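You operate a simulated robot arm through the tools that you are given. There is no shell and no other tool. Be economical: measure what you need, move in short steps, check, and stop when the job is done.

Carry out the task below with a simulated two-armed robot. There is one attempt and no reset: what you move stays moved.

Task
Cure the green-capped stopper from the blue cap rack for the card's minutes.
Fine: hold the rack steady as you lift it out; curing hole two, hood on and dial set, then the curing key once.

It is judged by the outcome, as a careful person would: the job done as asked, and still so three seconds after it is handed in. It fails if anything else is knocked over, pushed out of place, dropped, spilled or broken. A push-on lid holds only when it is set on centred and level and pressed home; a screw cap is set on level and turned clockwise until tight.

Robot
Two 7-joint arms with two-finger parallel grippers on one trunk, on a base that drives. Base frame: it is fixed to the floor where the robot stands at the start and does not move with it; the origin is under the middle of the robot, x ahead of it, y to its left, z up. Units: m, rad, N and s.
The left shoulder is at the start at [0.07, 0.134, 1.201], the right one opposite. With the tool pointing down near the work surface each hand reaches from about 0.1 to 0.64 m from the robot's upright axis, wherever it stands, measured 20 degrees to its own side. Places, roughly: capping air valve [0.4, 1, 0.8]; capping counter key [0.4, 0.4, 0.9]; capping isolator [0.4, 1.2, 0.8]; capping pressure dial [0.4, 0.7, 0.8]; capping stop [0.4, 0.5, 0.8]; capping vent key [0.4, 0.8, 0.8]; curing dial [0.4, 0.2, 0.9]; curing hole two [0.7, 0.2, 0.9]; curing lamp [0.4, 0.3, 0.9]; glue key [0.4, 0.5, 0.9]; glue switch [0.5, 0.6, 0.9]; press key [0.4, 0.5, 0.9]; slim stopper (3x3x5 cm) [0.5, 0, 0.9]. Payload 1.57 kg a hand.
Tool frame (each hand has its own): the origin (TCP) lies between the finger pads and is the grasp point; the fingertips stand 0.03 m ahead of it; z points along the fingers, y is the line along which they close. Largest opening 0.08 m; finger width 0.017, thickness 0.012; the body of the gripper, 0.04 by 0.082 m, starts 0.08 m behind the TCP.
Orientation is told as [roll, pitch, yaw] about the base's x, y, z axes, in that order, counted from this pose: with the fingers straight down and closing along the base's y, the tool's x points along the base's -x, its y along +y and its z along -z.

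Tools
- The arms move only by the tool move_arm. It takes "left_steps", "right_steps" or both (then of equal length, played together; a hand with none holds still); each is a list of rows, each an object of numbers (a shift or turn left out is 0, a gripper value left out holds the last): "grip": the finger opening in m, from 0 to 0.08; "x", "y", "z": the shift along the base's x, y, z in m; "rx", "ry", "rz": the turn, a rotation vector about the base's x, y, z in rad. In form: [{"grip": .., "x": .., "y": .., "z": .., "rx": .., "ry": .., "rz": ..}, ...]. A call has 1 to 20 rows; each row is the pose to reach, as a shift and turn from the pose commanded when the call began. Each row takes 0.2 s and may step no farther than 0.05 m and 0.15 rad from the row before; otherwise, or with a gripper value out of range, the whole call is refused. A pose out of reach is approached as far as the arm can. The call stops where the force on the tool passes 70 N (or 10 N more than at its start, if that is more) or the arm is blocked; 0.2 s more then pass. Each finger travels about 0.153 m/s and halts on what it meets, pressing with about 24 N; the grip force reading is that of the motor and also rises with nothing between the fingers. The clock runs only during rows and for 0.2 s after the last one: add rows that repeat a pose to give the fingers time. The reply holds the time, the measured pose of the TCP, the force on the tool along the base axes, the opening and the grip force, in the units named above and with some noise, with the torque about the TCP (base axes, N m) and any sound that the robot's microphone picked up.
- Cameras (640 x 400 px; columns grow to the right, rows downward): "scene" is now at [0.1354, 0.0261, 1.4315]; the picture's right is [0.27, -0.96, 0.00], its down [-0.55, -0.15, -0.82] and it looks along [0.79, 0.22, -0.58] (base axes); focal length 255 px, centre (320, 200). "left" rides on the left gripper at [0.072, 0.007, -0.122] in its tool frame; the picture's right is [-0.09, 1.00, 0.00], its down [-0.84, -0.08, -0.54] and it looks along [-0.54, -0.05, 0.84] (tool axes); focal length 238 px, centre (320, 200). "right" rides on the right gripper at [0.072, -0.007, -0.122] in its tool frame; the picture's right is [0.09, 1.00, 0.00], its down [-0.84, 0.08, -0.54] and it looks along [-0.54, 0.05, 0.84] (tool axes); focal length 238 px, centre (320, 200). There is no depth. A picture from a camera that has moved, and an enlarged one, comes with that camera's place and axes in the base frame and with its lens.
- camera(camera): a new picture of that camera. No time passes.
- move_column(by): slides the trunk up (or, below 0, down) by that many m; the arms and the scene camera ride with it, the base frame stays. It gives what a move gives, with no picture.
- steer(legs): drives the robot by 1 to 6 legs, each [ahead, left, turn to the left] in m, m and rad, along the robot's own axes; the way and the turn of a leg run together, so that a leg with both is an arc; at most 1.5 m and 3.142 rad a leg. The arms and the cameras ride along, it lands a little off, and it stops where it bumps. It gives what a move gives.
- pan_tilt(pan, tilt): turns the head with the scene camera to pan (to the left, within 1.501 rad either way) and tilt (down, from -0.506 to 1.204), counted from straight ahead of the robot. It gives what a move gives.
- zoom(camera, box): a new picture of the part [left, top, right, bottom] of that camera's present view, enlarged. No time passes.
- close_job(): hands the job in; it is judged then, once.

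Work in short steps. Places have to be worked out from the pictures, the camera data and where the tool is seen: move nearer, look again, correct. Check each grasp and each placing, and mend what went wrong. You have 120 turns and 88 pictures in all, those below and enlarged ones among them. Open the grippers and draw the arms clear of the work before you hand the job in, unless the task says otherwise; then end with one line.

The tools are called after "Emit:" as a command line: name --argument value ..., lists and objects as JSON in quotes. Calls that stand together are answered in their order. move_arm: Moves the arms, as the interface text tells. Its arguments: {"type":"object","properties":{"left_steps":{"type":"array","items":{"type":"object","properties":{"grip":{"type":"number"},"x":{"type":"number"},"y":{"type":"number"},"z":{"type":"number"},"rx":{"type":"number"},"ry":{"type":"number"},"rz":{"type":"number"}}}},"right_steps":{"type":"array","items":{"type":"object","properties":{"grip":{"type":"number"},"x":{"type":"number"},"y":{"type":"number"},"z":{"type":"number"},"rx":{"type":"number"},"ry":{"type":"number"},"rz":{"type":"number"}}}}},"required":[]} The other tools are called the same way: move_column (by) slides the trunk up or down; steer (legs) drives the base; pan_tilt (pan, tilt) turns the head that bears the scene camera; camera (camera) takes a picture; zoom (camera, box) takes an enlarged picture of a part of a camera's view; close_job () hands the job in.

At the start:

```text
time: 0.0
left_tcp_pos: [0.4092, 0.313, 1.2575]
left_ee_rot: [0.001, 0.001, -0.001]
left_force: [0.5, -0.1, -0.2]
left_wrist_torque: [-0.02, -0.01, -0.02]
left_opening: 0.08
left_grip_force: 0.1
right_tcp_pos: [0.4353, -0.113, 1.2732]
right_ee_rot: [-0.001, 0.002, -0.003]
right_force: [0.3, 0.1, -0.1]
right_wrist_torque: [-0.03, -0.01, 0.01]
right_opening: 0.0799
right_grip_force: 0.0
trunk travel left (down, up): [-0.775, 0.165]
robot x, y, heading: [0.0006, -0.002, -0.002]
head pan, tilt: [0.272, 0.613]
```

scene: 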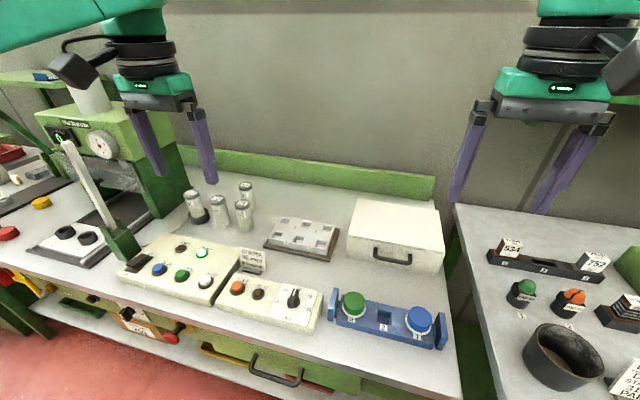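
right: 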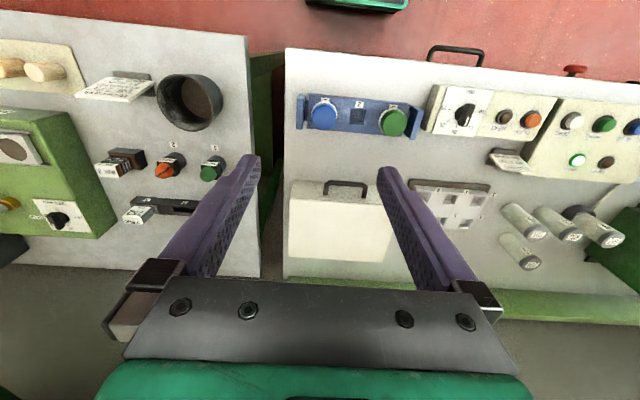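
left: 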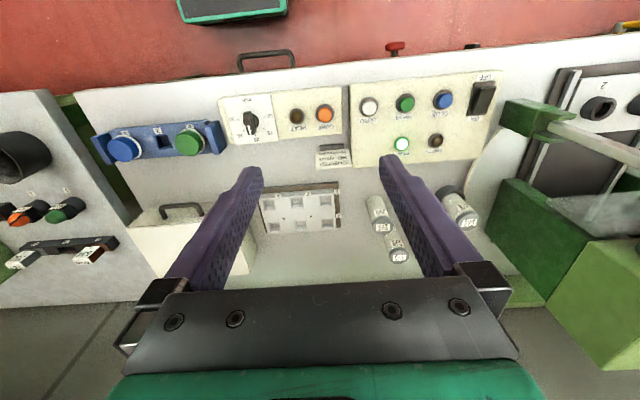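

I will first enlarge the rack, the panels and the card to read the labels.

Emit:
zoom --camera "scene" --box '[210, 250, 460, 390]'

Emit:
zoom --camera "scene" --box '[220, 190, 460, 290]'

Emit:
zoom --camera "left" --box '[210, 70, 360, 240]'

```text
2.56 times, centred on (335, 320) of scene
camera zoom: at [0.1354, 0.0261, 1.4315], right [0.27, -0.96, 0.0], down [-0.55, -0.15, -0.82], along [0.79, 0.22, -0.58], focal length 653 px, centre (282, -107)
```

zoom: 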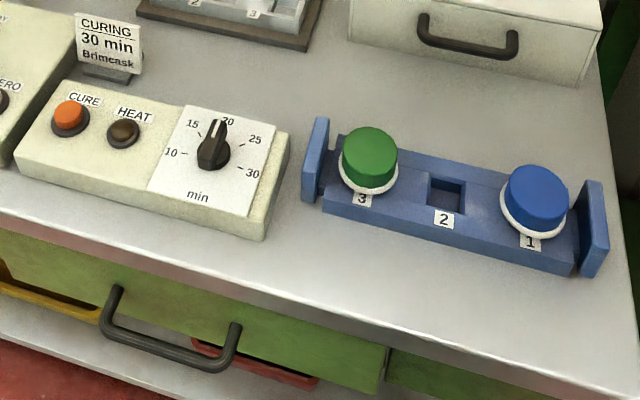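

```text
2.67 times, centred on (340, 240) of scene
camera zoom: at [0.1354, 0.0261, 1.4315], right [0.27, -0.96, 0.0], down [-0.55, -0.15, -0.82], along [0.79, 0.22, -0.58], focal length 680 px, centre (267, 93)
```

zoom: 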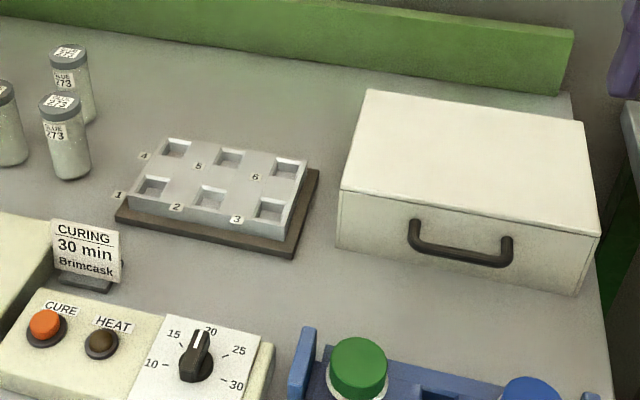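

```text
2.35 times, centred on (285, 155) of left
camera zoom: at [0.3395, 0.3204, 1.3786], right [0.09, 1.0, 0.0], down [0.84, -0.08, 0.54], along [0.54, -0.05, -0.84], focal length 561 px, centre (402, 306)
```

zoom: 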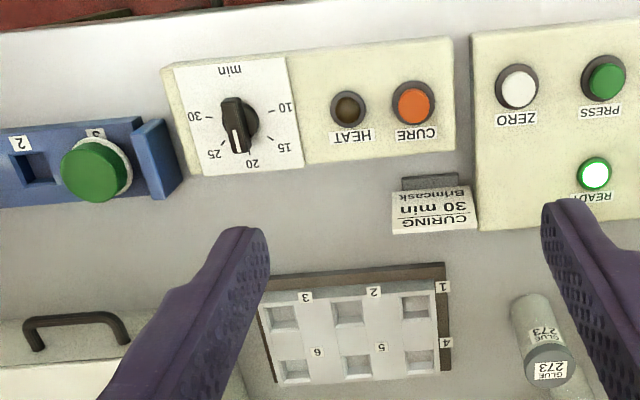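

The card says 30 min; the dial sits near 20–22. The rack spans about y −0.15…0.10 at x≈0.48, the hole plate is centred near (0.70, 0.24), and the hood is about 0.25×0.19×0.085 at (0.75, −0.04). I lower both hands for a closer look.

Emit:
move_arm --right_steps '[{"x": 0.01, "y": -0.01, "z": -0.05}, {"x": 0.02, "y": -0.02, "z": -0.1}, {"x": 0.03, "y": -0.03, "z": -0.15}, {"x": 0.035, "y": -0.035, "z": -0.2}]' --left_steps '[{"x": 0.01, "y": -0.04, "z": -0.03}, {"x": 0.02, "y": -0.08, "z": -0.06}, {"x": 0.03, "y": -0.12, "z": -0.09}, {"x": 0.035, "y": -0.16, "z": -0.12}]'

Emit:
camera --camera "right"

Emit:
camera --camera "left"

```text
refused: row 1 steps farther than a row can; nothing moved
```

```text
81 pictures are left
camera right: at [0.3638, -0.1214, 1.3949], right [-0.09, 1.0, 0.0], down [0.84, 0.08, 0.54], along [0.54, 0.05, -0.84], focal length 238 px, centre (320, 200)
```

right: 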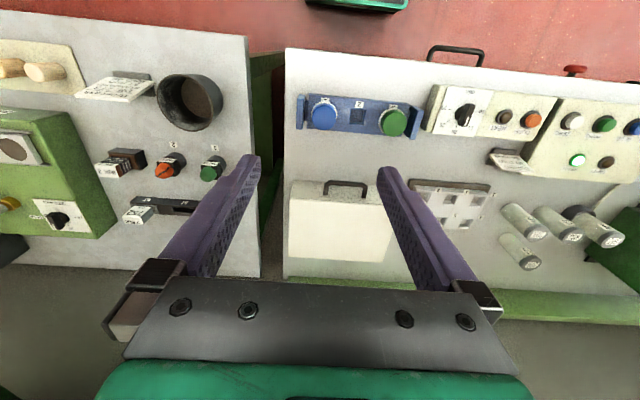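

```text
80 pictures are left
camera left: at [0.3395, 0.3204, 1.3786], right [0.09, 1.0, 0.0], down [0.84, -0.08, 0.54], along [0.54, -0.05, -0.84], focal length 238 px, centre (320, 200)
```

left: 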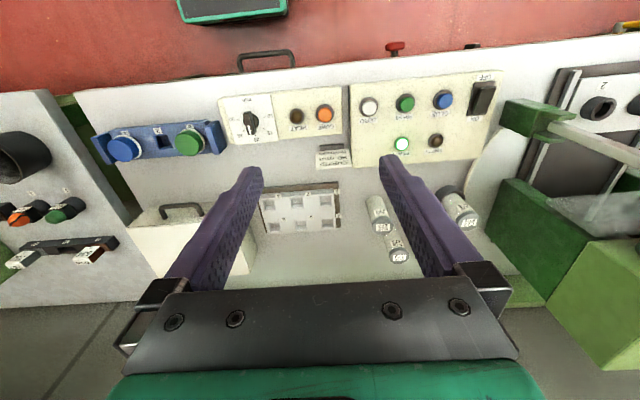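

The step was slightly too long; I repeat it with shorter rows.

Emit:
move_arm --right_steps '[{"y": -0.01, "z": -0.045}, {"y": -0.02, "z": -0.09}, {"y": -0.03, "z": -0.13}, {"y": -0.035, "z": -0.17}, {"y": -0.035, "z": -0.2}]' --left_steps '[{"y": -0.035, "z": -0.03}, {"y": -0.07, "z": -0.06}, {"y": -0.105, "z": -0.09}, {"y": -0.14, "z": -0.12}, {"y": -0.17, "z": -0.14}]'

Emit:
camera --camera "right"

Emit:
camera --camera "left"

```text
time: 1.2
left_tcp_pos: [0.4101, 0.141, 1.1205]
left_ee_rot: [0.0, 0.0, 0.001]
left_force: [1.1, 0.1, 0.1]
left_wrist_torque: [0.02, -0.01, -0.04]
left_opening: 0.0801
left_grip_force: 0.0
right_tcp_pos: [0.4355, -0.1511, 1.0707]
right_ee_rot: [0.001, 0.0, -0.004]
right_force: [0.2, 0.1, 0.1]
right_wrist_torque: [-0.01, 0.02, -0.03]
right_opening: 0.0799
right_grip_force: 0.1
trunk travel left (down, up): [-0.775, 0.165]
robot x, y, heading: [0.0008, -0.0005, 0.0]
head pan, tilt: [0.272, 0.613]
```

```text
79 pictures are left
camera right: at [0.364, -0.1586, 1.1928], right [-0.09, 1.0, 0.0], down [0.84, 0.07, 0.54], along [0.54, 0.05, -0.84], focal length 238 px, centre (320, 200)
```

right: 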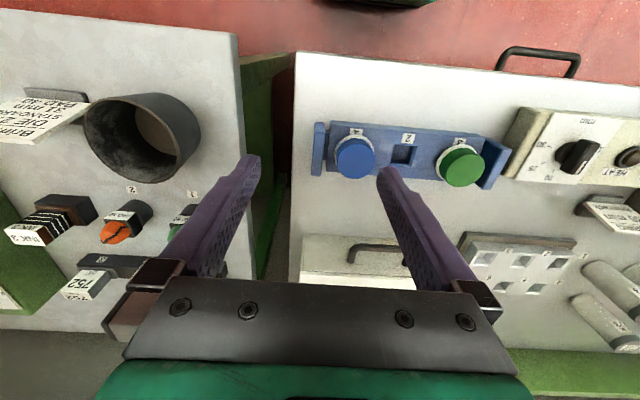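

```text
78 pictures are left
camera left: at [0.3402, 0.1476, 1.242], right [0.09, 1.0, 0.0], down [0.84, -0.08, 0.54], along [0.54, -0.05, -0.84], focal length 238 px, centre (320, 200)
```

left: 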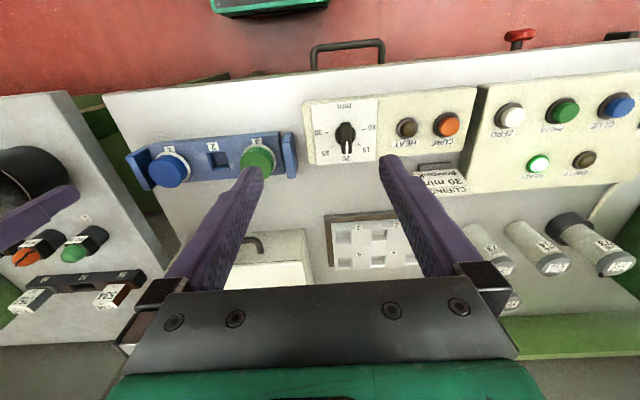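

I enlarge the rack in the right and left hand views to measure the plates, caps and gaps.

Emit:
zoom --camera "right" --box '[300, 100, 520, 210]'

Emit:
zoom --camera "left" --box '[110, 80, 390, 220]'

```text
2.91 times, centred on (410, 155) of right
camera zoom: at [0.364, -0.1586, 1.1928], right [-0.09, 1.0, 0.0], down [0.84, 0.07, 0.54], along [0.54, 0.05, -0.84], focal length 693 px, centre (58, 331)
```

zoom: 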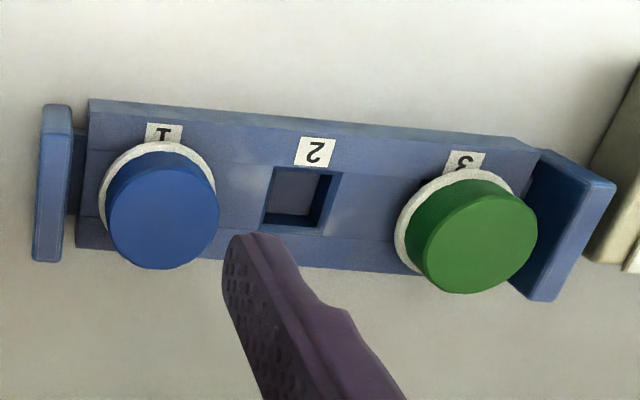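

```text
2.29 times, centred on (250, 150) of left
camera zoom: at [0.3402, 0.1476, 1.242], right [0.09, 1.0, 0.0], down [0.84, -0.08, 0.54], along [0.54, -0.05, -0.84], focal length 545 px, centre (480, 314)
```

zoom: 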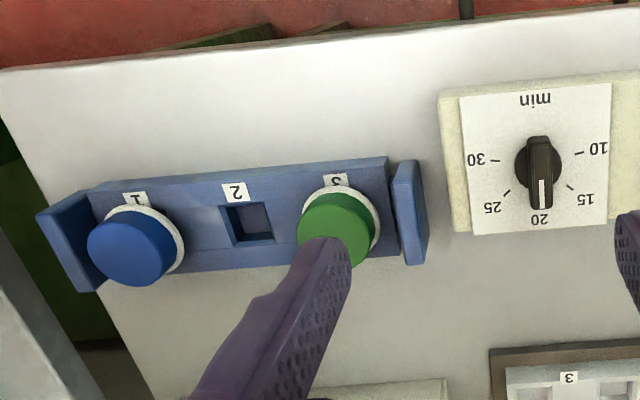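

The rack has end plates (right one about x 0.441–0.515, y −0.149, top z≈0.90), the green cap is at ≈(0.483, 0.042), and the dial points exactly at 20. Hole two is at ≈(0.655, 0.236), a little beyond reach, so I drive slightly ahead and left first.

Emit:
steer --legs '[[0.07, 0.06, 0]]'

```text
time: 2.3
left_tcp_pos: [0.4782, 0.2024, 1.1225]
left_ee_rot: [0.001, -0.002, 0.002]
left_force: [-0.7, 1.0, 1.3]
left_wrist_torque: [0.01, -0.01, -0.02]
left_opening: 0.0797
left_grip_force: 0.1
right_tcp_pos: [0.5029, -0.0895, 1.0733]
right_ee_rot: [0.001, -0.003, -0.001]
right_force: [-0.4, -0.7, 0.8]
right_wrist_torque: [0.01, -0.05, 0.03]
right_opening: 0.0799
right_grip_force: 0.1
trunk travel left (down, up): [-0.775, 0.165]
robot x, y, heading: [0.0694, 0.0601, 0.004]
head pan, tilt: [0.272, 0.613]
```

Drive worked. Now I turn the left hand −90° (closing along x) above the green cap, and bring the right hand above the right end plate.

Emit:
move_arm --right_steps '[{"x": -0.01, "y": -0.01, "z": -0.01, "grip": 0.03}, {"x": -0.02, "y": -0.02, "z": -0.02}, {"x": -0.03, "y": -0.03, "z": -0.03}, {"x": -0.04, "y": -0.04, "z": -0.04}, {"x": -0.048, "y": -0.05, "z": -0.05}, {"x": -0.048, "y": -0.06, "z": -0.06}, {"x": -0.048, "y": -0.06, "z": -0.07}, {"x": -0.048, "y": -0.06, "z": -0.08}, {"x": -0.048, "y": -0.06, "z": -0.09}, {"x": -0.048, "y": -0.06, "z": -0.1}, {"x": -0.048, "y": -0.06, "z": -0.1}]' --left_steps '[{"rz": -0.1428, "y": -0.015}, {"rz": -0.2856, "y": -0.03}, {"rz": -0.4284, "y": -0.045}, {"rz": -0.5712, "y": -0.06}, {"rz": -0.714, "y": -0.075}, {"rz": -0.8568, "y": -0.09}, {"rz": -0.9996, "y": -0.105}, {"rz": -1.1424, "y": -0.12}, {"rz": -1.2852, "y": -0.135}, {"rz": -1.428, "y": -0.15}, {"rz": -1.5708, "y": -0.16, "x": 0.005}]'

Emit:
camera --camera "right"

Emit:
camera --camera "left"

```text
time: 4.7
left_tcp_pos: [0.4707, 0.1076, 1.1144]
left_ee_rot: [0.0, 0.0, -1.405]
left_force: [0.8, 0.1, -0.3]
left_wrist_torque: [-0.01, -0.01, -0.02]
left_opening: 0.0801
left_grip_force: 0.1
left hand out of reach, approached as far as the arm can: row 7, 8, 9, 10, 11
right_tcp_pos: [0.4558, -0.1467, 0.9729]
right_ee_rot: [0.001, -0.001, -0.003]
right_force: [-0.5, -0.2, -0.7]
right_wrist_torque: [0.01, 0.0, -0.01]
right_opening: 0.0303
right_grip_force: 0.1
trunk travel left (down, up): [-0.775, 0.165]
robot x, y, heading: [0.0709, 0.0599, 0.001]
head pan, tilt: [0.272, 0.613]
```

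```text
75 pictures are left
camera right: at [0.3852, -0.1558, 1.0933], right [-0.09, 1.0, 0.0], down [0.84, 0.08, 0.54], along [0.54, 0.05, -0.84], focal length 238 px, centre (320, 200)
```

right: 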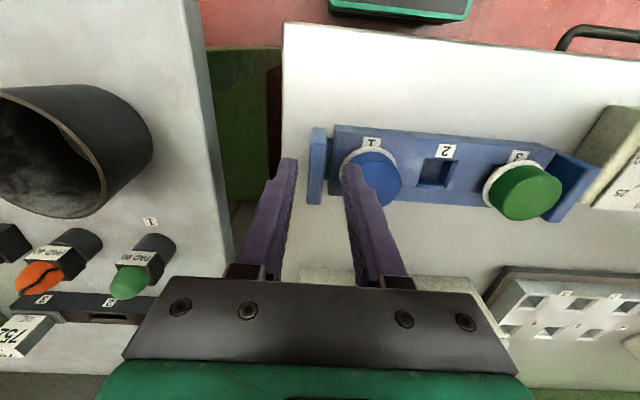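

```text
74 pictures are left
camera left: at [0.4664, 0.1792, 1.2364], right [1.0, 0.07, 0.0], down [0.06, -0.84, 0.54], along [0.04, -0.54, -0.84], focal length 238 px, centre (320, 200)
```

left: 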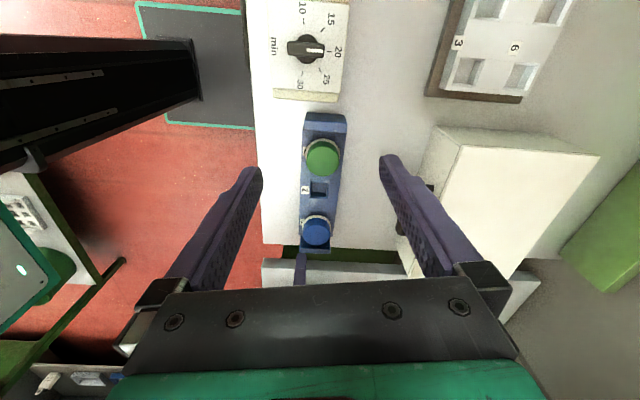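

The left arm cannot turn that far here; a −45° yaw also clears the left plate, so I'll use that later. Cap top ≈(0.480, 0.043, 0.908); right plate centre y≈−0.151. I lower the right hand partway, opening 0.026, and bring the left to −45° above the cap.

Emit:
move_arm --right_steps '[{"y": -0.002, "z": -0.01, "grip": 0.026}, {"y": -0.004, "z": -0.02}, {"y": -0.004, "z": -0.03}, {"y": -0.004, "z": -0.035}, {"y": -0.004, "z": -0.038}, {"y": -0.004, "z": -0.038}, {"y": -0.004, "z": -0.038}, {"y": -0.004, "z": -0.038}]' --left_steps '[{"rz": 0.14, "y": 0.03}, {"rz": 0.28, "y": 0.03}, {"rz": 0.42, "y": 0.03}, {"rz": 0.56, "y": 0.03}, {"rz": 0.7, "y": 0.03}, {"rz": 0.7854, "y": 0.03}, {"rz": 0.7854, "y": 0.03}, {"rz": 0.7854, "y": 0.02}]'

Emit:
camera --camera "right"

Emit:
camera --camera "left"

```text
time: 6.5
left_tcp_pos: [0.4706, 0.1243, 1.1136]
left_ee_rot: [0.002, 0.001, -0.616]
left_force: [0.4, 0.3, 0.7]
left_wrist_torque: [-0.01, 0.01, 0.0]
left_opening: 0.0801
left_grip_force: 0.1
right_tcp_pos: [0.4569, -0.1523, 0.9339]
right_ee_rot: [0.001, 0.001, -0.001]
right_force: [0.8, -0.1, -0.3]
right_wrist_torque: [0.01, 0.02, 0.0]
right_opening: 0.0261
right_grip_force: 0.1
trunk travel left (down, up): [-0.775, 0.165]
robot x, y, heading: [0.073, 0.0635, 0.004]
head pan, tilt: [0.272, 0.613]
```

```text
73 pictures are left
camera right: at [0.3858, -0.1607, 1.0551], right [-0.09, 1.0, 0.0], down [0.84, 0.08, 0.54], along [0.54, 0.05, -0.84], focal length 238 px, centre (320, 200)
```

right: 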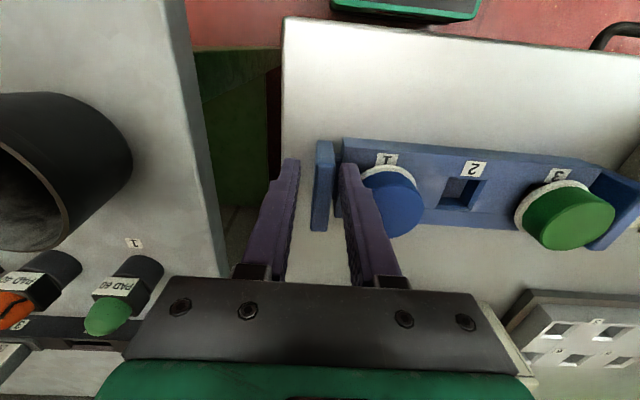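

```text
72 pictures are left
camera left: at [0.417, 0.1719, 1.2352], right [0.65, 0.76, 0.0], down [0.64, -0.55, 0.54], along [0.41, -0.35, -0.84], focal length 238 px, centre (320, 200)
```

left: 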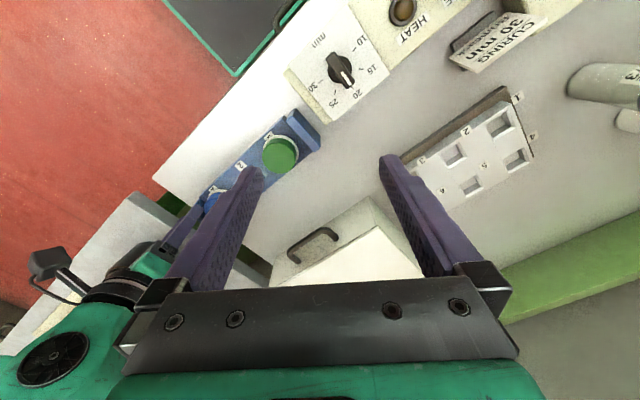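

The plate sits between the right fingers, about 3 mm toward +y from centre. I shift, lower 14 mm and close on the plate.

Emit:
move_arm --right_steps '[{"y": 0.003}, {"y": 0.003, "z": -0.007}, {"y": 0.003, "z": -0.014}, {"y": 0.003, "z": -0.014, "grip": 0.016}, {"y": 0.003, "z": -0.014, "grip": 0.0}, {"y": 0.003, "z": -0.014, "grip": 0.0}]'

Emit:
camera --camera "right"

```text
time: 7.9
left_tcp_pos: [0.4708, 0.1243, 1.1136]
left_ee_rot: [-0.003, 0.0, -0.616]
left_force: [0.0, -0.1, -0.1]
left_wrist_torque: [-0.02, 0.01, -0.03]
left_opening: 0.0799
left_grip_force: 0.1
right_tcp_pos: [0.455, -0.1487, 0.9189]
right_ee_rot: [-0.001, 0.002, -0.002]
right_force: [-0.2, -0.4, 0.5]
right_wrist_torque: [-0.04, -0.11, 0.02]
right_opening: 0.014
right_grip_force: 24.3
trunk travel left (down, up): [-0.775, 0.165]
robot x, y, heading: [0.0713, 0.0596, -0.001]
head pan, tilt: [0.272, 0.613]
```

```text
71 pictures are left
camera right: at [0.3848, -0.1575, 1.041], right [-0.09, 1.0, 0.0], down [0.84, 0.08, 0.54], along [0.54, 0.05, -0.84], focal length 238 px, centre (320, 200)
```

right: 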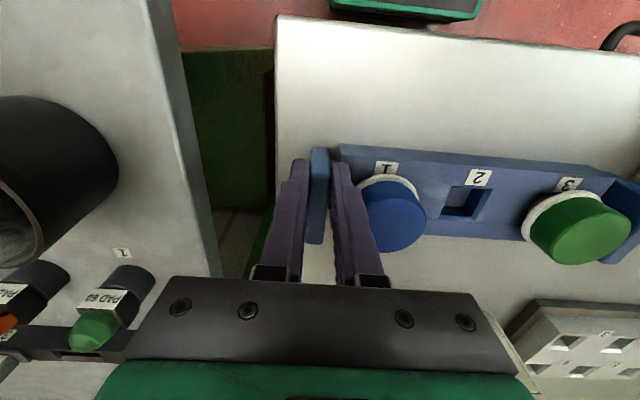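

The rack is gripped (14 mm, 24 N). Now the left hand goes over the green cap at z≈1.0.

Emit:
move_arm --left_steps '[{"x": 0.004, "y": -0.03, "z": -0.02, "rz": -0.05}, {"x": 0.009, "y": -0.06, "z": -0.045, "rz": -0.1}, {"x": 0.009, "y": -0.081, "z": -0.08, "rz": -0.15}, {"x": 0.009, "y": -0.081, "z": -0.115, "rz": -0.15}, {"x": 0.009, "y": -0.081, "z": -0.115, "rz": -0.15}]'

Emit:
camera --camera "left"

Emit:
camera --camera "scene"

```text
time: 9.1
left_tcp_pos: [0.4579, 0.1046, 1.0147]
left_ee_rot: [-0.001, -0.001, -0.766]
left_force: [-0.6, 0.4, 0.2]
left_wrist_torque: [0.0, 0.01, -0.02]
left_opening: 0.0802
left_grip_force: 0.0
left hand out of reach, approached as far as the arm can: row 1, 2, 3, 4, 5
right_tcp_pos: [0.4554, -0.1497, 0.9194]
right_ee_rot: [0.001, 0.001, -0.002]
right_force: [-1.0, -0.6, 0.2]
right_wrist_torque: [-0.01, -0.04, 0.0]
right_opening: 0.0136
right_grip_force: 24.1
trunk travel left (down, up): [-0.775, 0.165]
robot x, y, heading: [0.0693, 0.0617, 0.003]
head pan, tilt: [0.272, 0.613]
```

```text
70 pictures are left
camera left: at [0.4118, 0.1587, 1.1364], right [0.76, 0.65, 0.0], down [0.55, -0.64, 0.54], along [0.36, -0.41, -0.84], focal length 238 px, centre (320, 200)
```

left: 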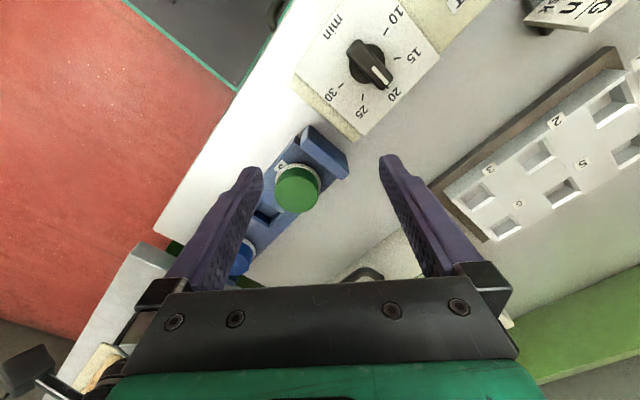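

```text
69 pictures are left
camera scene: at [0.2057, 0.0871, 1.4315], right [0.27, -0.96, 0.0], down [-0.55, -0.15, -0.82], along [0.79, 0.22, -0.58], focal length 255 px, centre (320, 200)
```

scene: 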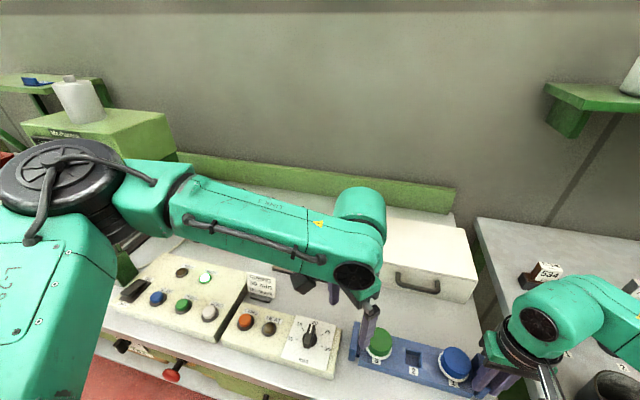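

Negative yaw limits this arm here, so I try the other diagonal (+45°) over the cap at z≈1.02.

Emit:
move_arm --left_steps '[{"rz": 0.14, "z": 0.005}, {"rz": 0.28, "z": 0.01}, {"rz": 0.42, "z": 0.01}, {"rz": 0.56, "z": 0.01}, {"rz": 0.7, "z": 0.01}, {"rz": 0.84, "z": 0.01, "y": -0.01}, {"rz": 0.98, "z": 0.01, "x": 0.01, "y": -0.02}, {"rz": 1.12, "z": 0.01, "x": 0.022, "y": -0.03}, {"rz": 1.26, "z": 0.01, "x": 0.022, "y": -0.04}, {"rz": 1.4, "z": 0.01, "x": 0.022, "y": -0.05}, {"rz": 1.551, "z": 0.01, "x": 0.022, "y": -0.0615}, {"rz": 1.551, "z": 0.01, "x": 0.022, "y": -0.0615}]'

Emit:
camera --camera "left"

```text
refused: row 11 steps farther than a row can; nothing moved
```

```text
68 pictures are left
camera left: at [0.4118, 0.1587, 1.1364], right [0.76, 0.65, 0.0], down [0.55, -0.64, 0.54], along [0.36, -0.41, -0.84], focal length 238 px, centre (320, 200)
```

left: 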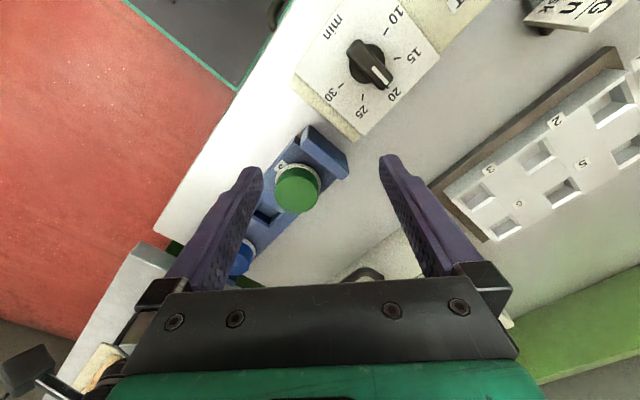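

The last row turned slightly too much; same move with smaller turn.

Emit:
move_arm --left_steps '[{"rz": 0.14, "z": 0.005}, {"rz": 0.28, "z": 0.01}, {"rz": 0.42, "z": 0.01}, {"rz": 0.56, "z": 0.01}, {"rz": 0.7, "z": 0.01}, {"rz": 0.84, "z": 0.01, "y": -0.01}, {"rz": 0.98, "z": 0.01, "x": 0.01, "y": -0.02}, {"rz": 1.12, "z": 0.01, "x": 0.022, "y": -0.03}, {"rz": 1.26, "z": 0.01, "x": 0.022, "y": -0.04}, {"rz": 1.4, "z": 0.01, "x": 0.022, "y": -0.05}, {"rz": 1.54, "z": 0.01, "x": 0.022, "y": -0.0615}, {"rz": 1.54, "z": 0.01, "x": 0.022, "y": -0.0615}]'

Emit:
camera --camera "left"

```text
time: 11.7
left_tcp_pos: [0.4557, 0.0987, 1.0343]
left_ee_rot: [-0.003, 0.0, 0.775]
left_force: [0.4, -1.0, -1.1]
left_wrist_torque: [0.02, -0.02, 0.03]
left_opening: 0.0801
left_grip_force: 0.0
left hand out of reach, approached as far as the arm can: row 6, 7, 8, 9, 10, 11, 12
right_tcp_pos: [0.4572, -0.149, 0.9197]
right_ee_rot: [0.001, 0.0, -0.002]
right_force: [0.2, 0.2, -0.7]
right_wrist_torque: [-0.02, -0.02, 0.02]
right_opening: 0.0136
right_grip_force: 23.7
trunk travel left (down, up): [-0.775, 0.165]
robot x, y, heading: [0.0716, 0.0604, 0.002]
head pan, tilt: [0.272, 0.613]
```

```text
67 pictures are left
camera left: at [0.4012, 0.0544, 1.1555], right [-0.63, 0.78, 0.0], down [0.65, 0.53, 0.54], along [0.42, 0.34, -0.84], focal length 238 px, centre (320, 200)
```

left: 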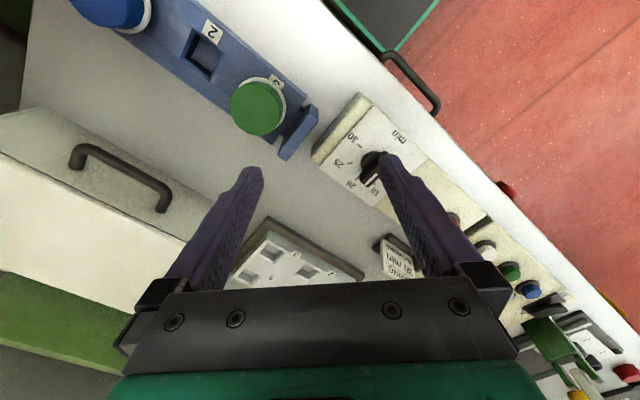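

The limit is lateral: the cap is too far across the left arm's body side. I release the rack, raise the right hand, and drive right so the cap is on the left arm's side.

Emit:
move_arm --right_steps '[{"grip": 0.026}, {"grip": 0.026}, {"z": 0.02}, {"z": 0.05}, {"z": 0.09}, {"z": 0.12}]'

Emit:
steer --legs '[[0, -0.13, 0]]'

```text
time: 13.1
left_tcp_pos: [0.4564, 0.0995, 1.0337]
left_ee_rot: [-0.003, -0.001, 0.773]
left_force: [0.6, 0.2, -0.4]
left_wrist_torque: [0.0, -0.01, 0.01]
left_opening: 0.08
left_grip_force: 0.0
right_tcp_pos: [0.4554, -0.1492, 1.0381]
right_ee_rot: [-0.001, 0.001, 0.0]
right_force: [-0.3, 0.4, 0.1]
right_wrist_torque: [0.01, -0.02, -0.02]
right_opening: 0.0262
right_grip_force: 0.1
trunk travel left (down, up): [-0.775, 0.165]
robot x, y, heading: [0.0698, 0.0602, 0.001]
head pan, tilt: [0.272, 0.613]
```

```text
time: 14.4
left_tcp_pos: [0.4556, -0.0296, 1.0356]
left_ee_rot: [-0.003, 0.0, 0.774]
left_force: [0.0, 0.4, 0.6]
left_wrist_torque: [-0.01, 0.02, 0.0]
left_opening: 0.0796
left_grip_force: 0.0
right_tcp_pos: [0.4564, -0.2802, 1.0391]
right_ee_rot: [-0.001, 0.0, 0.001]
right_force: [0.5, -0.5, -0.7]
right_wrist_torque: [0.0, -0.01, -0.01]
right_opening: 0.026
right_grip_force: 0.0
trunk travel left (down, up): [-0.775, 0.165]
robot x, y, heading: [0.069, -0.0726, -0.001]
head pan, tilt: [0.272, 0.613]
```

Now I rotate the left hand to −90° over the cap while the right returns above its plate.

Emit:
move_arm --left_steps '[{"rz": -0.138, "y": 0.02, "z": 0.01}, {"rz": -0.276, "y": 0.04, "z": 0.02}, {"rz": -0.414, "y": 0.06, "z": 0.03}, {"rz": -0.552, "y": 0.0725, "z": 0.03, "x": 0.01}, {"rz": -0.69, "y": 0.0725, "z": 0.03, "x": 0.0245}, {"rz": -0.828, "y": 0.0725, "z": 0.03, "x": 0.0245}, {"rz": -0.966, "y": 0.0725, "z": 0.03, "x": 0.0245}, {"rz": -1.104, "y": 0.0725, "z": 0.03, "x": 0.0245}, {"rz": -1.242, "y": 0.0725, "z": 0.03, "x": 0.0245}, {"rz": -1.38, "y": 0.0725, "z": 0.03, "x": 0.0245}, {"rz": -1.518, "y": 0.0725, "z": 0.03, "x": 0.0245}, {"rz": -1.656, "y": 0.0725, "z": 0.03, "x": 0.0245}, {"rz": -1.794, "y": 0.0725, "z": 0.03, "x": 0.0245}, {"rz": -1.932, "y": 0.0725, "z": 0.03, "x": 0.0245}, {"rz": -2.07, "y": 0.0725, "z": 0.03, "x": 0.0245}, {"rz": -2.208, "y": 0.0725, "z": 0.02, "x": 0.0245}, {"rz": -2.345, "y": 0.0725, "z": 0.0, "x": 0.0245}, {"rz": -2.345, "y": 0.0725, "z": -0.01, "x": 0.0245}]' --right_steps '[{}, {}, {}, {}, {"y": 0.02}, {"y": 0.04}, {"y": 0.06}, {"y": 0.08}, {"y": 0.1}, {"y": 0.12}, {"y": 0.131}, {"y": 0.131, "z": -0.01}, {"y": 0.131, "z": -0.02}, {"y": 0.131, "z": -0.03}, {"y": 0.131, "z": -0.05}, {"y": 0.131, "z": -0.07}, {"y": 0.131, "z": -0.09}, {"y": 0.131, "z": -0.1}]'

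Emit:
camera --camera "left"

Emit:
camera --camera "right"

```text
time: 18.2
left_tcp_pos: [0.4818, 0.0393, 1.0251]
left_ee_rot: [-0.003, 0.0, -1.571]
left_force: [-0.4, -0.7, 1.1]
left_wrist_torque: [0.02, 0.01, -0.01]
left_opening: 0.0796
left_grip_force: 0.1
right_tcp_pos: [0.4562, -0.1522, 0.9384]
right_ee_rot: [-0.001, 0.001, 0.001]
right_force: [-0.2, 0.1, -0.2]
right_wrist_torque: [-0.01, 0.01, -0.01]
right_opening: 0.026
right_grip_force: 0.1
trunk travel left (down, up): [-0.775, 0.165]
robot x, y, heading: [0.0709, -0.0737, 0.005]
head pan, tilt: [0.272, 0.613]
```

```text
66 pictures are left
camera left: at [0.4888, 0.1119, 1.1464], right [1.0, -0.09, 0.0], down [-0.08, -0.84, 0.54], along [-0.05, -0.54, -0.84], focal length 238 px, centre (320, 200)
```

left: 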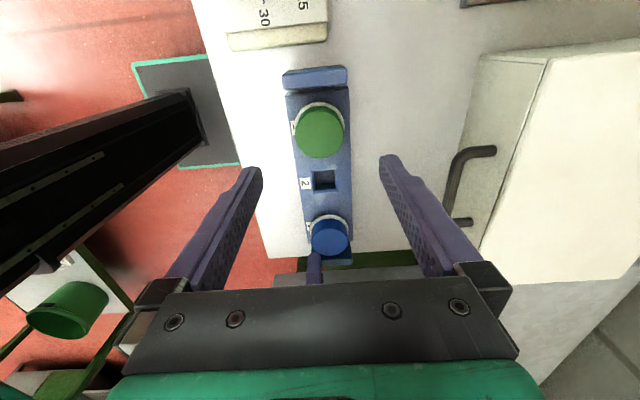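

```text
65 pictures are left
camera right: at [0.3854, -0.1596, 1.0605], right [-0.09, 1.0, 0.0], down [0.84, 0.08, 0.54], along [0.54, 0.05, -0.84], focal length 238 px, centre (320, 200)
```

right: 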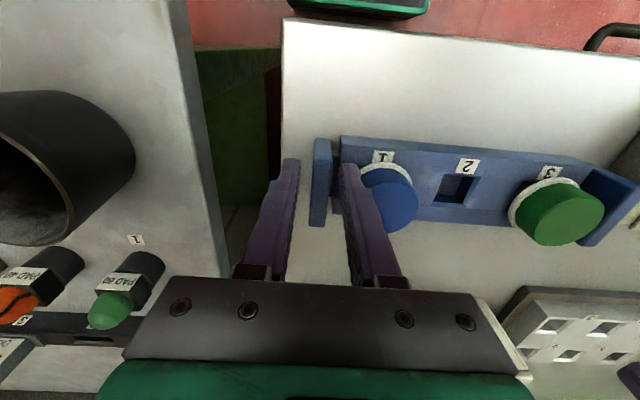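

Right plate centred again; the cap lies under the left TCP at ≈(0.482, 0.041). Grip the plate first.

Emit:
move_arm --right_steps '[{"y": 0.002}, {"y": 0.002, "z": -0.01}, {"y": 0.002, "z": -0.019}, {"y": 0.002, "z": -0.019, "grip": 0.016}, {"y": 0.002, "z": -0.019, "grip": 0.0}, {"y": 0.002, "z": -0.019, "grip": 0.0}]' --left_steps '[{}, {"z": -0.02}, {"z": -0.04}, {"z": -0.05}, {"z": -0.06}, {"z": -0.06}]'

Emit:
camera --camera "left"

```text
time: 19.6
left_tcp_pos: [0.4828, 0.04, 0.9643]
left_ee_rot: [-0.001, -0.001, -1.569]
left_force: [0.6, 1.3, 0.5]
left_wrist_torque: [0.01, 0.01, -0.02]
left_opening: 0.08
left_grip_force: 0.1
right_tcp_pos: [0.4573, -0.1491, 0.9209]
right_ee_rot: [-0.001, 0.0, 0.0]
right_force: [0.0, -0.2, -0.1]
right_wrist_torque: [-0.06, 0.01, -0.05]
right_opening: 0.0139
right_grip_force: 24.1
trunk travel left (down, up): [-0.775, 0.165]
robot x, y, heading: [0.0711, -0.0724, -0.003]
head pan, tilt: [0.272, 0.613]
```

```text
64 pictures are left
camera left: at [0.4894, 0.1124, 1.0858], right [1.0, -0.09, 0.0], down [-0.08, -0.84, 0.54], along [-0.05, -0.54, -0.84], focal length 238 px, centre (320, 200)
```

left: 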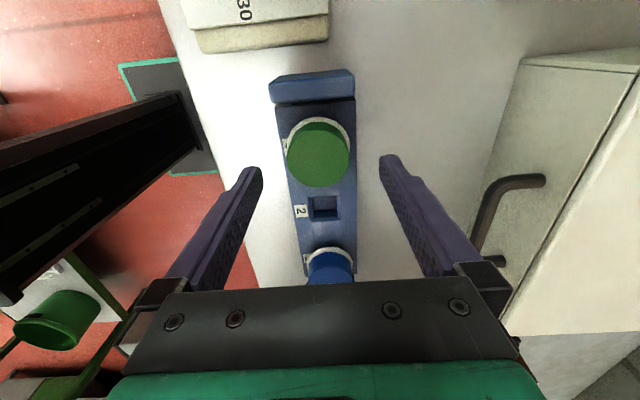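

Cap centre ≈(0.481, 0.041), matching the TCP. Lower to fingertip z≈0.892 and close.

Emit:
move_arm --left_steps '[{"z": -0.015}, {"z": -0.03, "grip": 0.07}, {"z": -0.04}, {"z": -0.043}, {"z": -0.043, "grip": 0.05}, {"z": -0.043, "grip": 0.03}, {"z": -0.043, "grip": 0.03}]'

Emit:
camera --camera "left"

```text
time: 21.2
left_tcp_pos: [0.4816, 0.0407, 0.9209]
left_ee_rot: [-0.002, 0.0, -1.569]
left_force: [-0.1, -0.3, 0.5]
left_wrist_torque: [-0.01, -0.02, -0.03]
left_opening: 0.0464
left_grip_force: 24.2
right_tcp_pos: [0.4575, -0.1491, 0.9211]
right_ee_rot: [0.0, 0.001, 0.0]
right_force: [-0.5, 0.2, 0.7]
right_wrist_torque: [-0.05, -0.02, -0.03]
right_opening: 0.0139
right_grip_force: 23.9
trunk travel left (down, up): [-0.775, 0.165]
robot x, y, heading: [0.0677, -0.0725, 0.001]
head pan, tilt: [0.272, 0.613]
```

```text
63 pictures are left
camera left: at [0.4896, 0.1125, 1.0425], right [1.0, -0.09, 0.0], down [-0.08, -0.84, 0.54], along [-0.05, -0.54, -0.84], focal length 238 px, centre (320, 200)
```

left: 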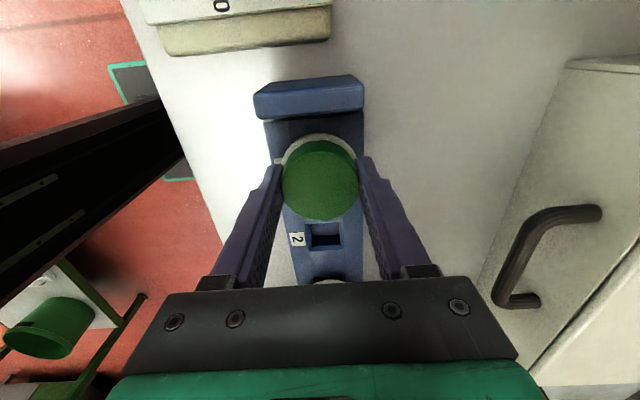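

Cap gripped at 46 mm, 24 N. Lift straight up slowly while the right hand holds the rack.

Emit:
move_arm --left_steps '[{"z": 0.01}, {"z": 0.02}, {"z": 0.03}, {"z": 0.04}, {"z": 0.055}, {"z": 0.07}, {"z": 0.09}, {"z": 0.11}, {"z": 0.13}]'

Emit:
camera --camera "left"

Emit:
camera --camera "right"

```text
time: 23.2
left_tcp_pos: [0.4806, 0.0394, 1.0531]
left_ee_rot: [-0.001, 0.0, -1.572]
left_force: [-0.2, 0.3, 0.6]
left_wrist_torque: [0.01, 0.0, 0.05]
left_opening: 0.0464
left_grip_force: 23.9
right_tcp_pos: [0.4568, -0.1473, 0.9201]
right_ee_rot: [0.0, 0.001, -0.001]
right_force: [-0.7, 0.1, 0.7]
right_wrist_torque: [-0.03, -0.01, -0.03]
right_opening: 0.0136
right_grip_force: 23.5
trunk travel left (down, up): [-0.775, 0.165]
robot x, y, heading: [0.0732, -0.0704, 0.004]
head pan, tilt: [0.272, 0.613]
```

```text
62 pictures are left
camera left: at [0.4878, 0.1115, 1.173], right [1.0, -0.09, 0.0], down [-0.08, -0.84, 0.54], along [-0.05, -0.54, -0.84], focal length 238 px, centre (320, 200)
```

left: 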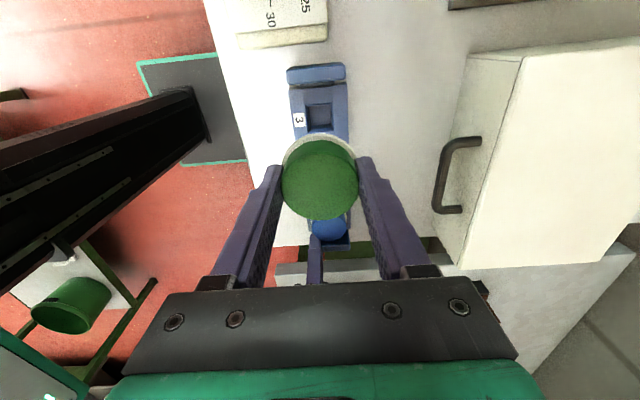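

```text
61 pictures are left
camera right: at [0.3852, -0.1566, 1.0425], right [-0.09, 1.0, 0.0], down [0.84, 0.08, 0.54], along [0.54, 0.05, -0.84], focal length 238 px, centre (320, 200)
```

right: 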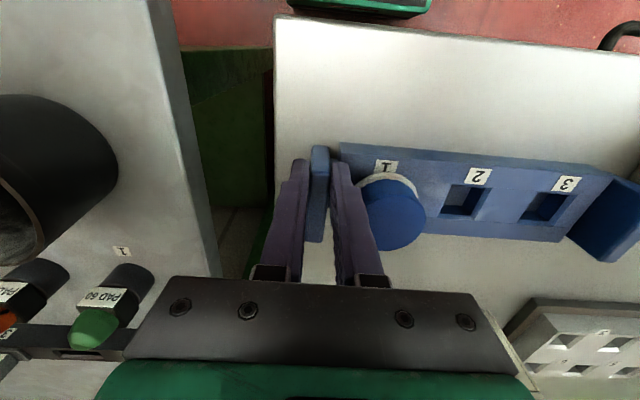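

The stopper is out and the rack stayed put. Release the rack, raise the right hand, then drive left for reach to hole two.

Emit:
move_arm --right_steps '[{"grip": 0.026}, {"grip": 0.026}, {"z": 0.03}, {"z": 0.07}, {"z": 0.11}, {"z": 0.15}]'

Emit:
steer --legs '[[0.0, 0.1, 0]]'

```text
time: 24.6
left_tcp_pos: [0.4804, 0.0393, 1.0526]
left_ee_rot: [-0.002, 0.0, -1.57]
left_force: [-0.1, 0.0, 0.2]
left_wrist_torque: [-0.03, 0.01, -0.01]
left_opening: 0.0465
left_grip_force: 24.4
right_tcp_pos: [0.4565, -0.1475, 1.0701]
right_ee_rot: [-0.001, 0.001, 0.0]
right_force: [-0.2, 0.1, 0.0]
right_wrist_torque: [0.0, 0.02, -0.03]
right_opening: 0.026
right_grip_force: 0.1
trunk travel left (down, up): [-0.775, 0.165]
robot x, y, heading: [0.0731, -0.0728, 0.001]
head pan, tilt: [0.272, 0.613]
```

```text
time: 25.8
left_tcp_pos: [0.4801, 0.138, 1.0513]
left_ee_rot: [-0.002, 0.001, -1.569]
left_force: [0.5, 0.7, -0.6]
left_wrist_torque: [0.02, -0.01, -0.01]
left_opening: 0.0466
left_grip_force: 24.0
right_tcp_pos: [0.4571, -0.0486, 1.0704]
right_ee_rot: [0.003, 0.0, 0.0]
right_force: [-0.2, -0.4, -0.3]
right_wrist_torque: [0.02, -0.02, 0.03]
right_opening: 0.0263
right_grip_force: 0.0
trunk travel left (down, up): [-0.775, 0.165]
robot x, y, heading: [0.0691, 0.029, 0.005]
head pan, tilt: [0.272, 0.613]
```

Move the stopper above hole two at ≈(0.655, 0.236), staying at z≈1.05.

Emit:
move_arm --left_steps '[{"x": 0.035, "y": 0.02}, {"x": 0.07, "y": 0.04}, {"x": 0.105, "y": 0.06}, {"x": 0.14, "y": 0.08}, {"x": 0.175, "y": 0.098}, {"x": 0.175, "y": 0.098}]'

Emit:
camera --camera "left"

Emit:
camera --camera "scene"

```text
time: 27.2
left_tcp_pos: [0.6287, 0.2451, 1.0544]
left_ee_rot: [-0.001, 0.0, -1.57]
left_force: [0.3, -0.4, 0.0]
left_wrist_torque: [0.01, 0.01, -0.02]
left_opening: 0.0463
left_grip_force: 23.3
left hand out of reach, approached as far as the arm can: row 5, 6
right_tcp_pos: [0.4565, -0.0476, 1.0717]
right_ee_rot: [0.0, -0.003, 0.001]
right_force: [0.2, -0.3, -0.2]
right_wrist_torque: [0.02, 0.04, -0.01]
right_opening: 0.0262
right_grip_force: 0.2
trunk travel left (down, up): [-0.775, 0.165]
robot x, y, heading: [0.0688, 0.0247, 0.005]
head pan, tilt: [0.272, 0.613]
```

```text
60 pictures are left
camera left: at [0.636, 0.3165, 1.1744], right [1.0, -0.09, 0.0], down [-0.08, -0.84, 0.54], along [-0.05, -0.54, -0.84], focal length 238 px, centre (320, 200)
```

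left: 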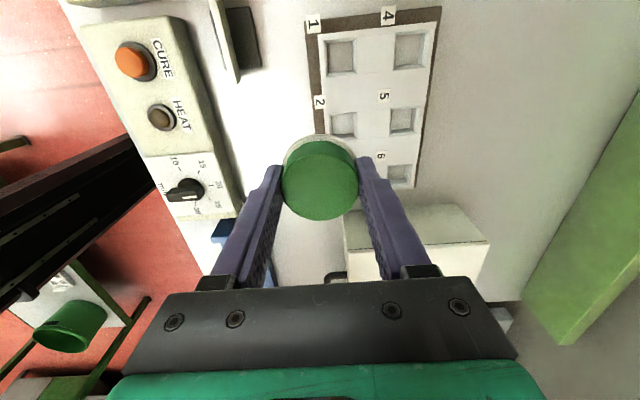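

```text
59 pictures are left
camera scene: at [0.2052, 0.0536, 1.4316], right [0.27, -0.96, 0.0], down [-0.55, -0.16, -0.82], along [0.79, 0.22, -0.57], focal length 255 px, centre (320, 200)
```

scene: 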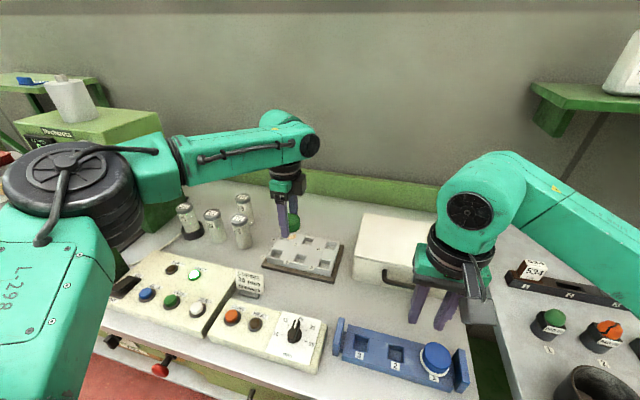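

Reach stops at x≈0.63. The base has clear room before the bench, so I drive a further 0.08 ahead and 0.02 left.

Emit:
steer --legs '[[0.08, 0.02, 0]]'

Emit:
camera --camera "left"

```text
time: 28.2
left_tcp_pos: [0.7079, 0.2632, 1.0555]
left_ee_rot: [0.002, 0.001, -1.571]
left_force: [1.1, 0.0, 0.3]
left_wrist_torque: [0.0, -0.04, -0.04]
left_opening: 0.0463
left_grip_force: 24.1
right_tcp_pos: [0.536, -0.0278, 1.0728]
right_ee_rot: [0.001, -0.002, -0.001]
right_force: [0.3, 0.1, -0.3]
right_wrist_torque: [-0.03, -0.04, 0.0]
right_opening: 0.0263
right_grip_force: 0.0
trunk travel left (down, up): [-0.775, 0.165]
robot x, y, heading: [0.1474, 0.0468, 0.006]
head pan, tilt: [0.272, 0.613]
```

```text
58 pictures are left
camera left: at [0.7138, 0.3352, 1.1762], right [1.0, -0.09, 0.0], down [-0.08, -0.84, 0.54], along [-0.05, -0.54, -0.84], focal length 238 px, centre (320, 200)
```

left: 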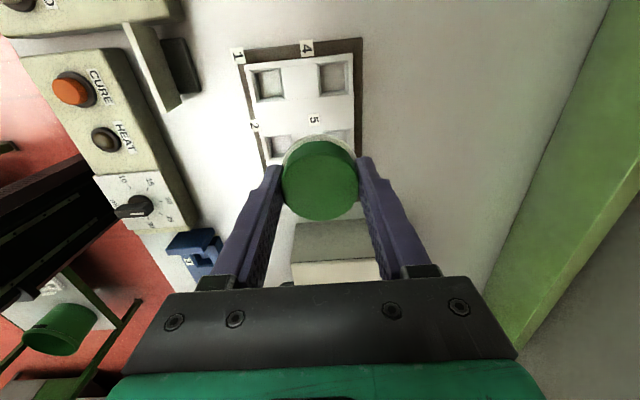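

Hole two resolves to ≈(0.655, 0.239) with plate top z≈0.895; the cap is centred in the grip. Move there and lower to z≈0.985 for a check.

Emit:
move_arm --left_steps '[{"x": -0.025, "y": -0.012, "z": 0}, {"x": -0.053, "y": -0.024, "z": -0.01}, {"x": -0.053, "y": -0.024, "z": -0.03}, {"x": -0.053, "y": -0.024, "z": -0.05}, {"x": -0.053, "y": -0.024, "z": -0.07}, {"x": -0.053, "y": -0.024, "z": -0.07}]'

Emit:
camera --camera "left"

Emit:
zoom --camera "scene" --box '[200, 160, 400, 285]'

```text
time: 29.6
left_tcp_pos: [0.6588, 0.2401, 0.982]
left_ee_rot: [-0.001, 0.0, -1.573]
left_force: [0.0, 0.1, 0.5]
left_wrist_torque: [-0.02, 0.02, 0.01]
left_opening: 0.0465
left_grip_force: 23.8
right_tcp_pos: [0.5378, -0.028, 1.07]
right_ee_rot: [0.0, -0.001, 0.0]
right_force: [0.5, -0.8, 0.0]
right_wrist_torque: [0.02, -0.01, 0.01]
right_opening: 0.026
right_grip_force: 0.1
trunk travel left (down, up): [-0.775, 0.165]
robot x, y, heading: [0.152, 0.0481, 0.004]
head pan, tilt: [0.272, 0.613]
```

```text
57 pictures are left
camera left: at [0.6658, 0.3125, 1.1031], right [1.0, -0.09, 0.0], down [-0.08, -0.84, 0.54], along [-0.05, -0.54, -0.84], focal length 238 px, centre (320, 200)
```

left: 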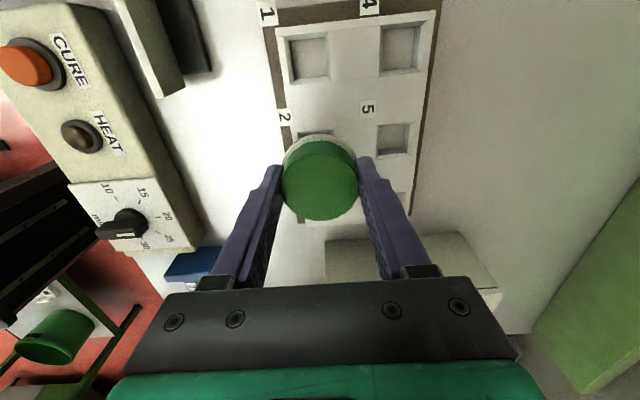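

```text
3.20 times, centred on (300, 222) of scene
camera zoom: at [0.2869, 0.074, 1.4314], right [0.27, -0.96, 0.0], down [-0.55, -0.16, -0.82], along [0.79, 0.22, -0.58], focal length 816 px, centre (384, 128)
```

zoom: 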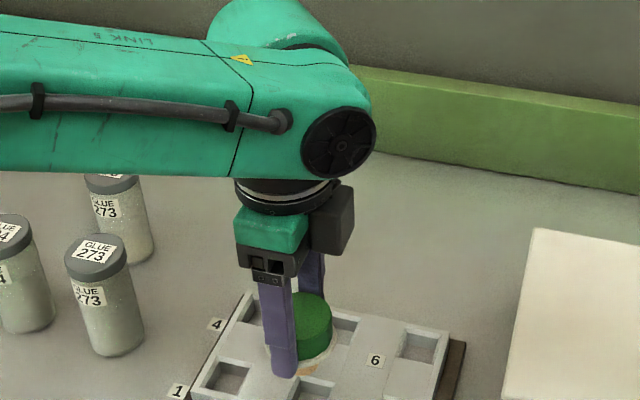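

Let me enlarge the left view for a precise hole outline.

Emit:
zoom --camera "left" --box '[260, 0, 440, 220]'

```text
1.82 times, centred on (350, 110) of left
camera zoom: at [0.6658, 0.3125, 1.1031], right [1.0, -0.09, 0.0], down [-0.08, -0.84, 0.54], along [-0.05, -0.54, -0.84], focal length 433 px, centre (266, 364)
```

zoom: 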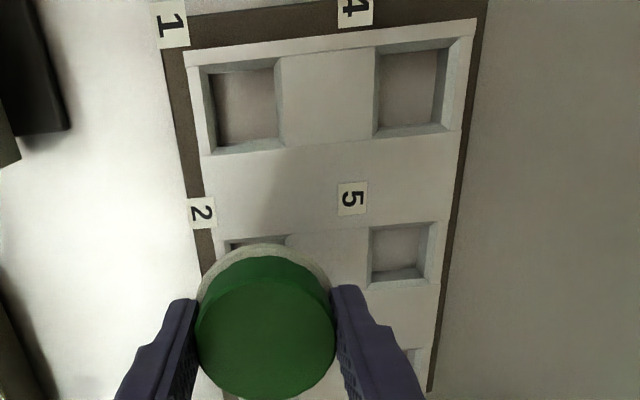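

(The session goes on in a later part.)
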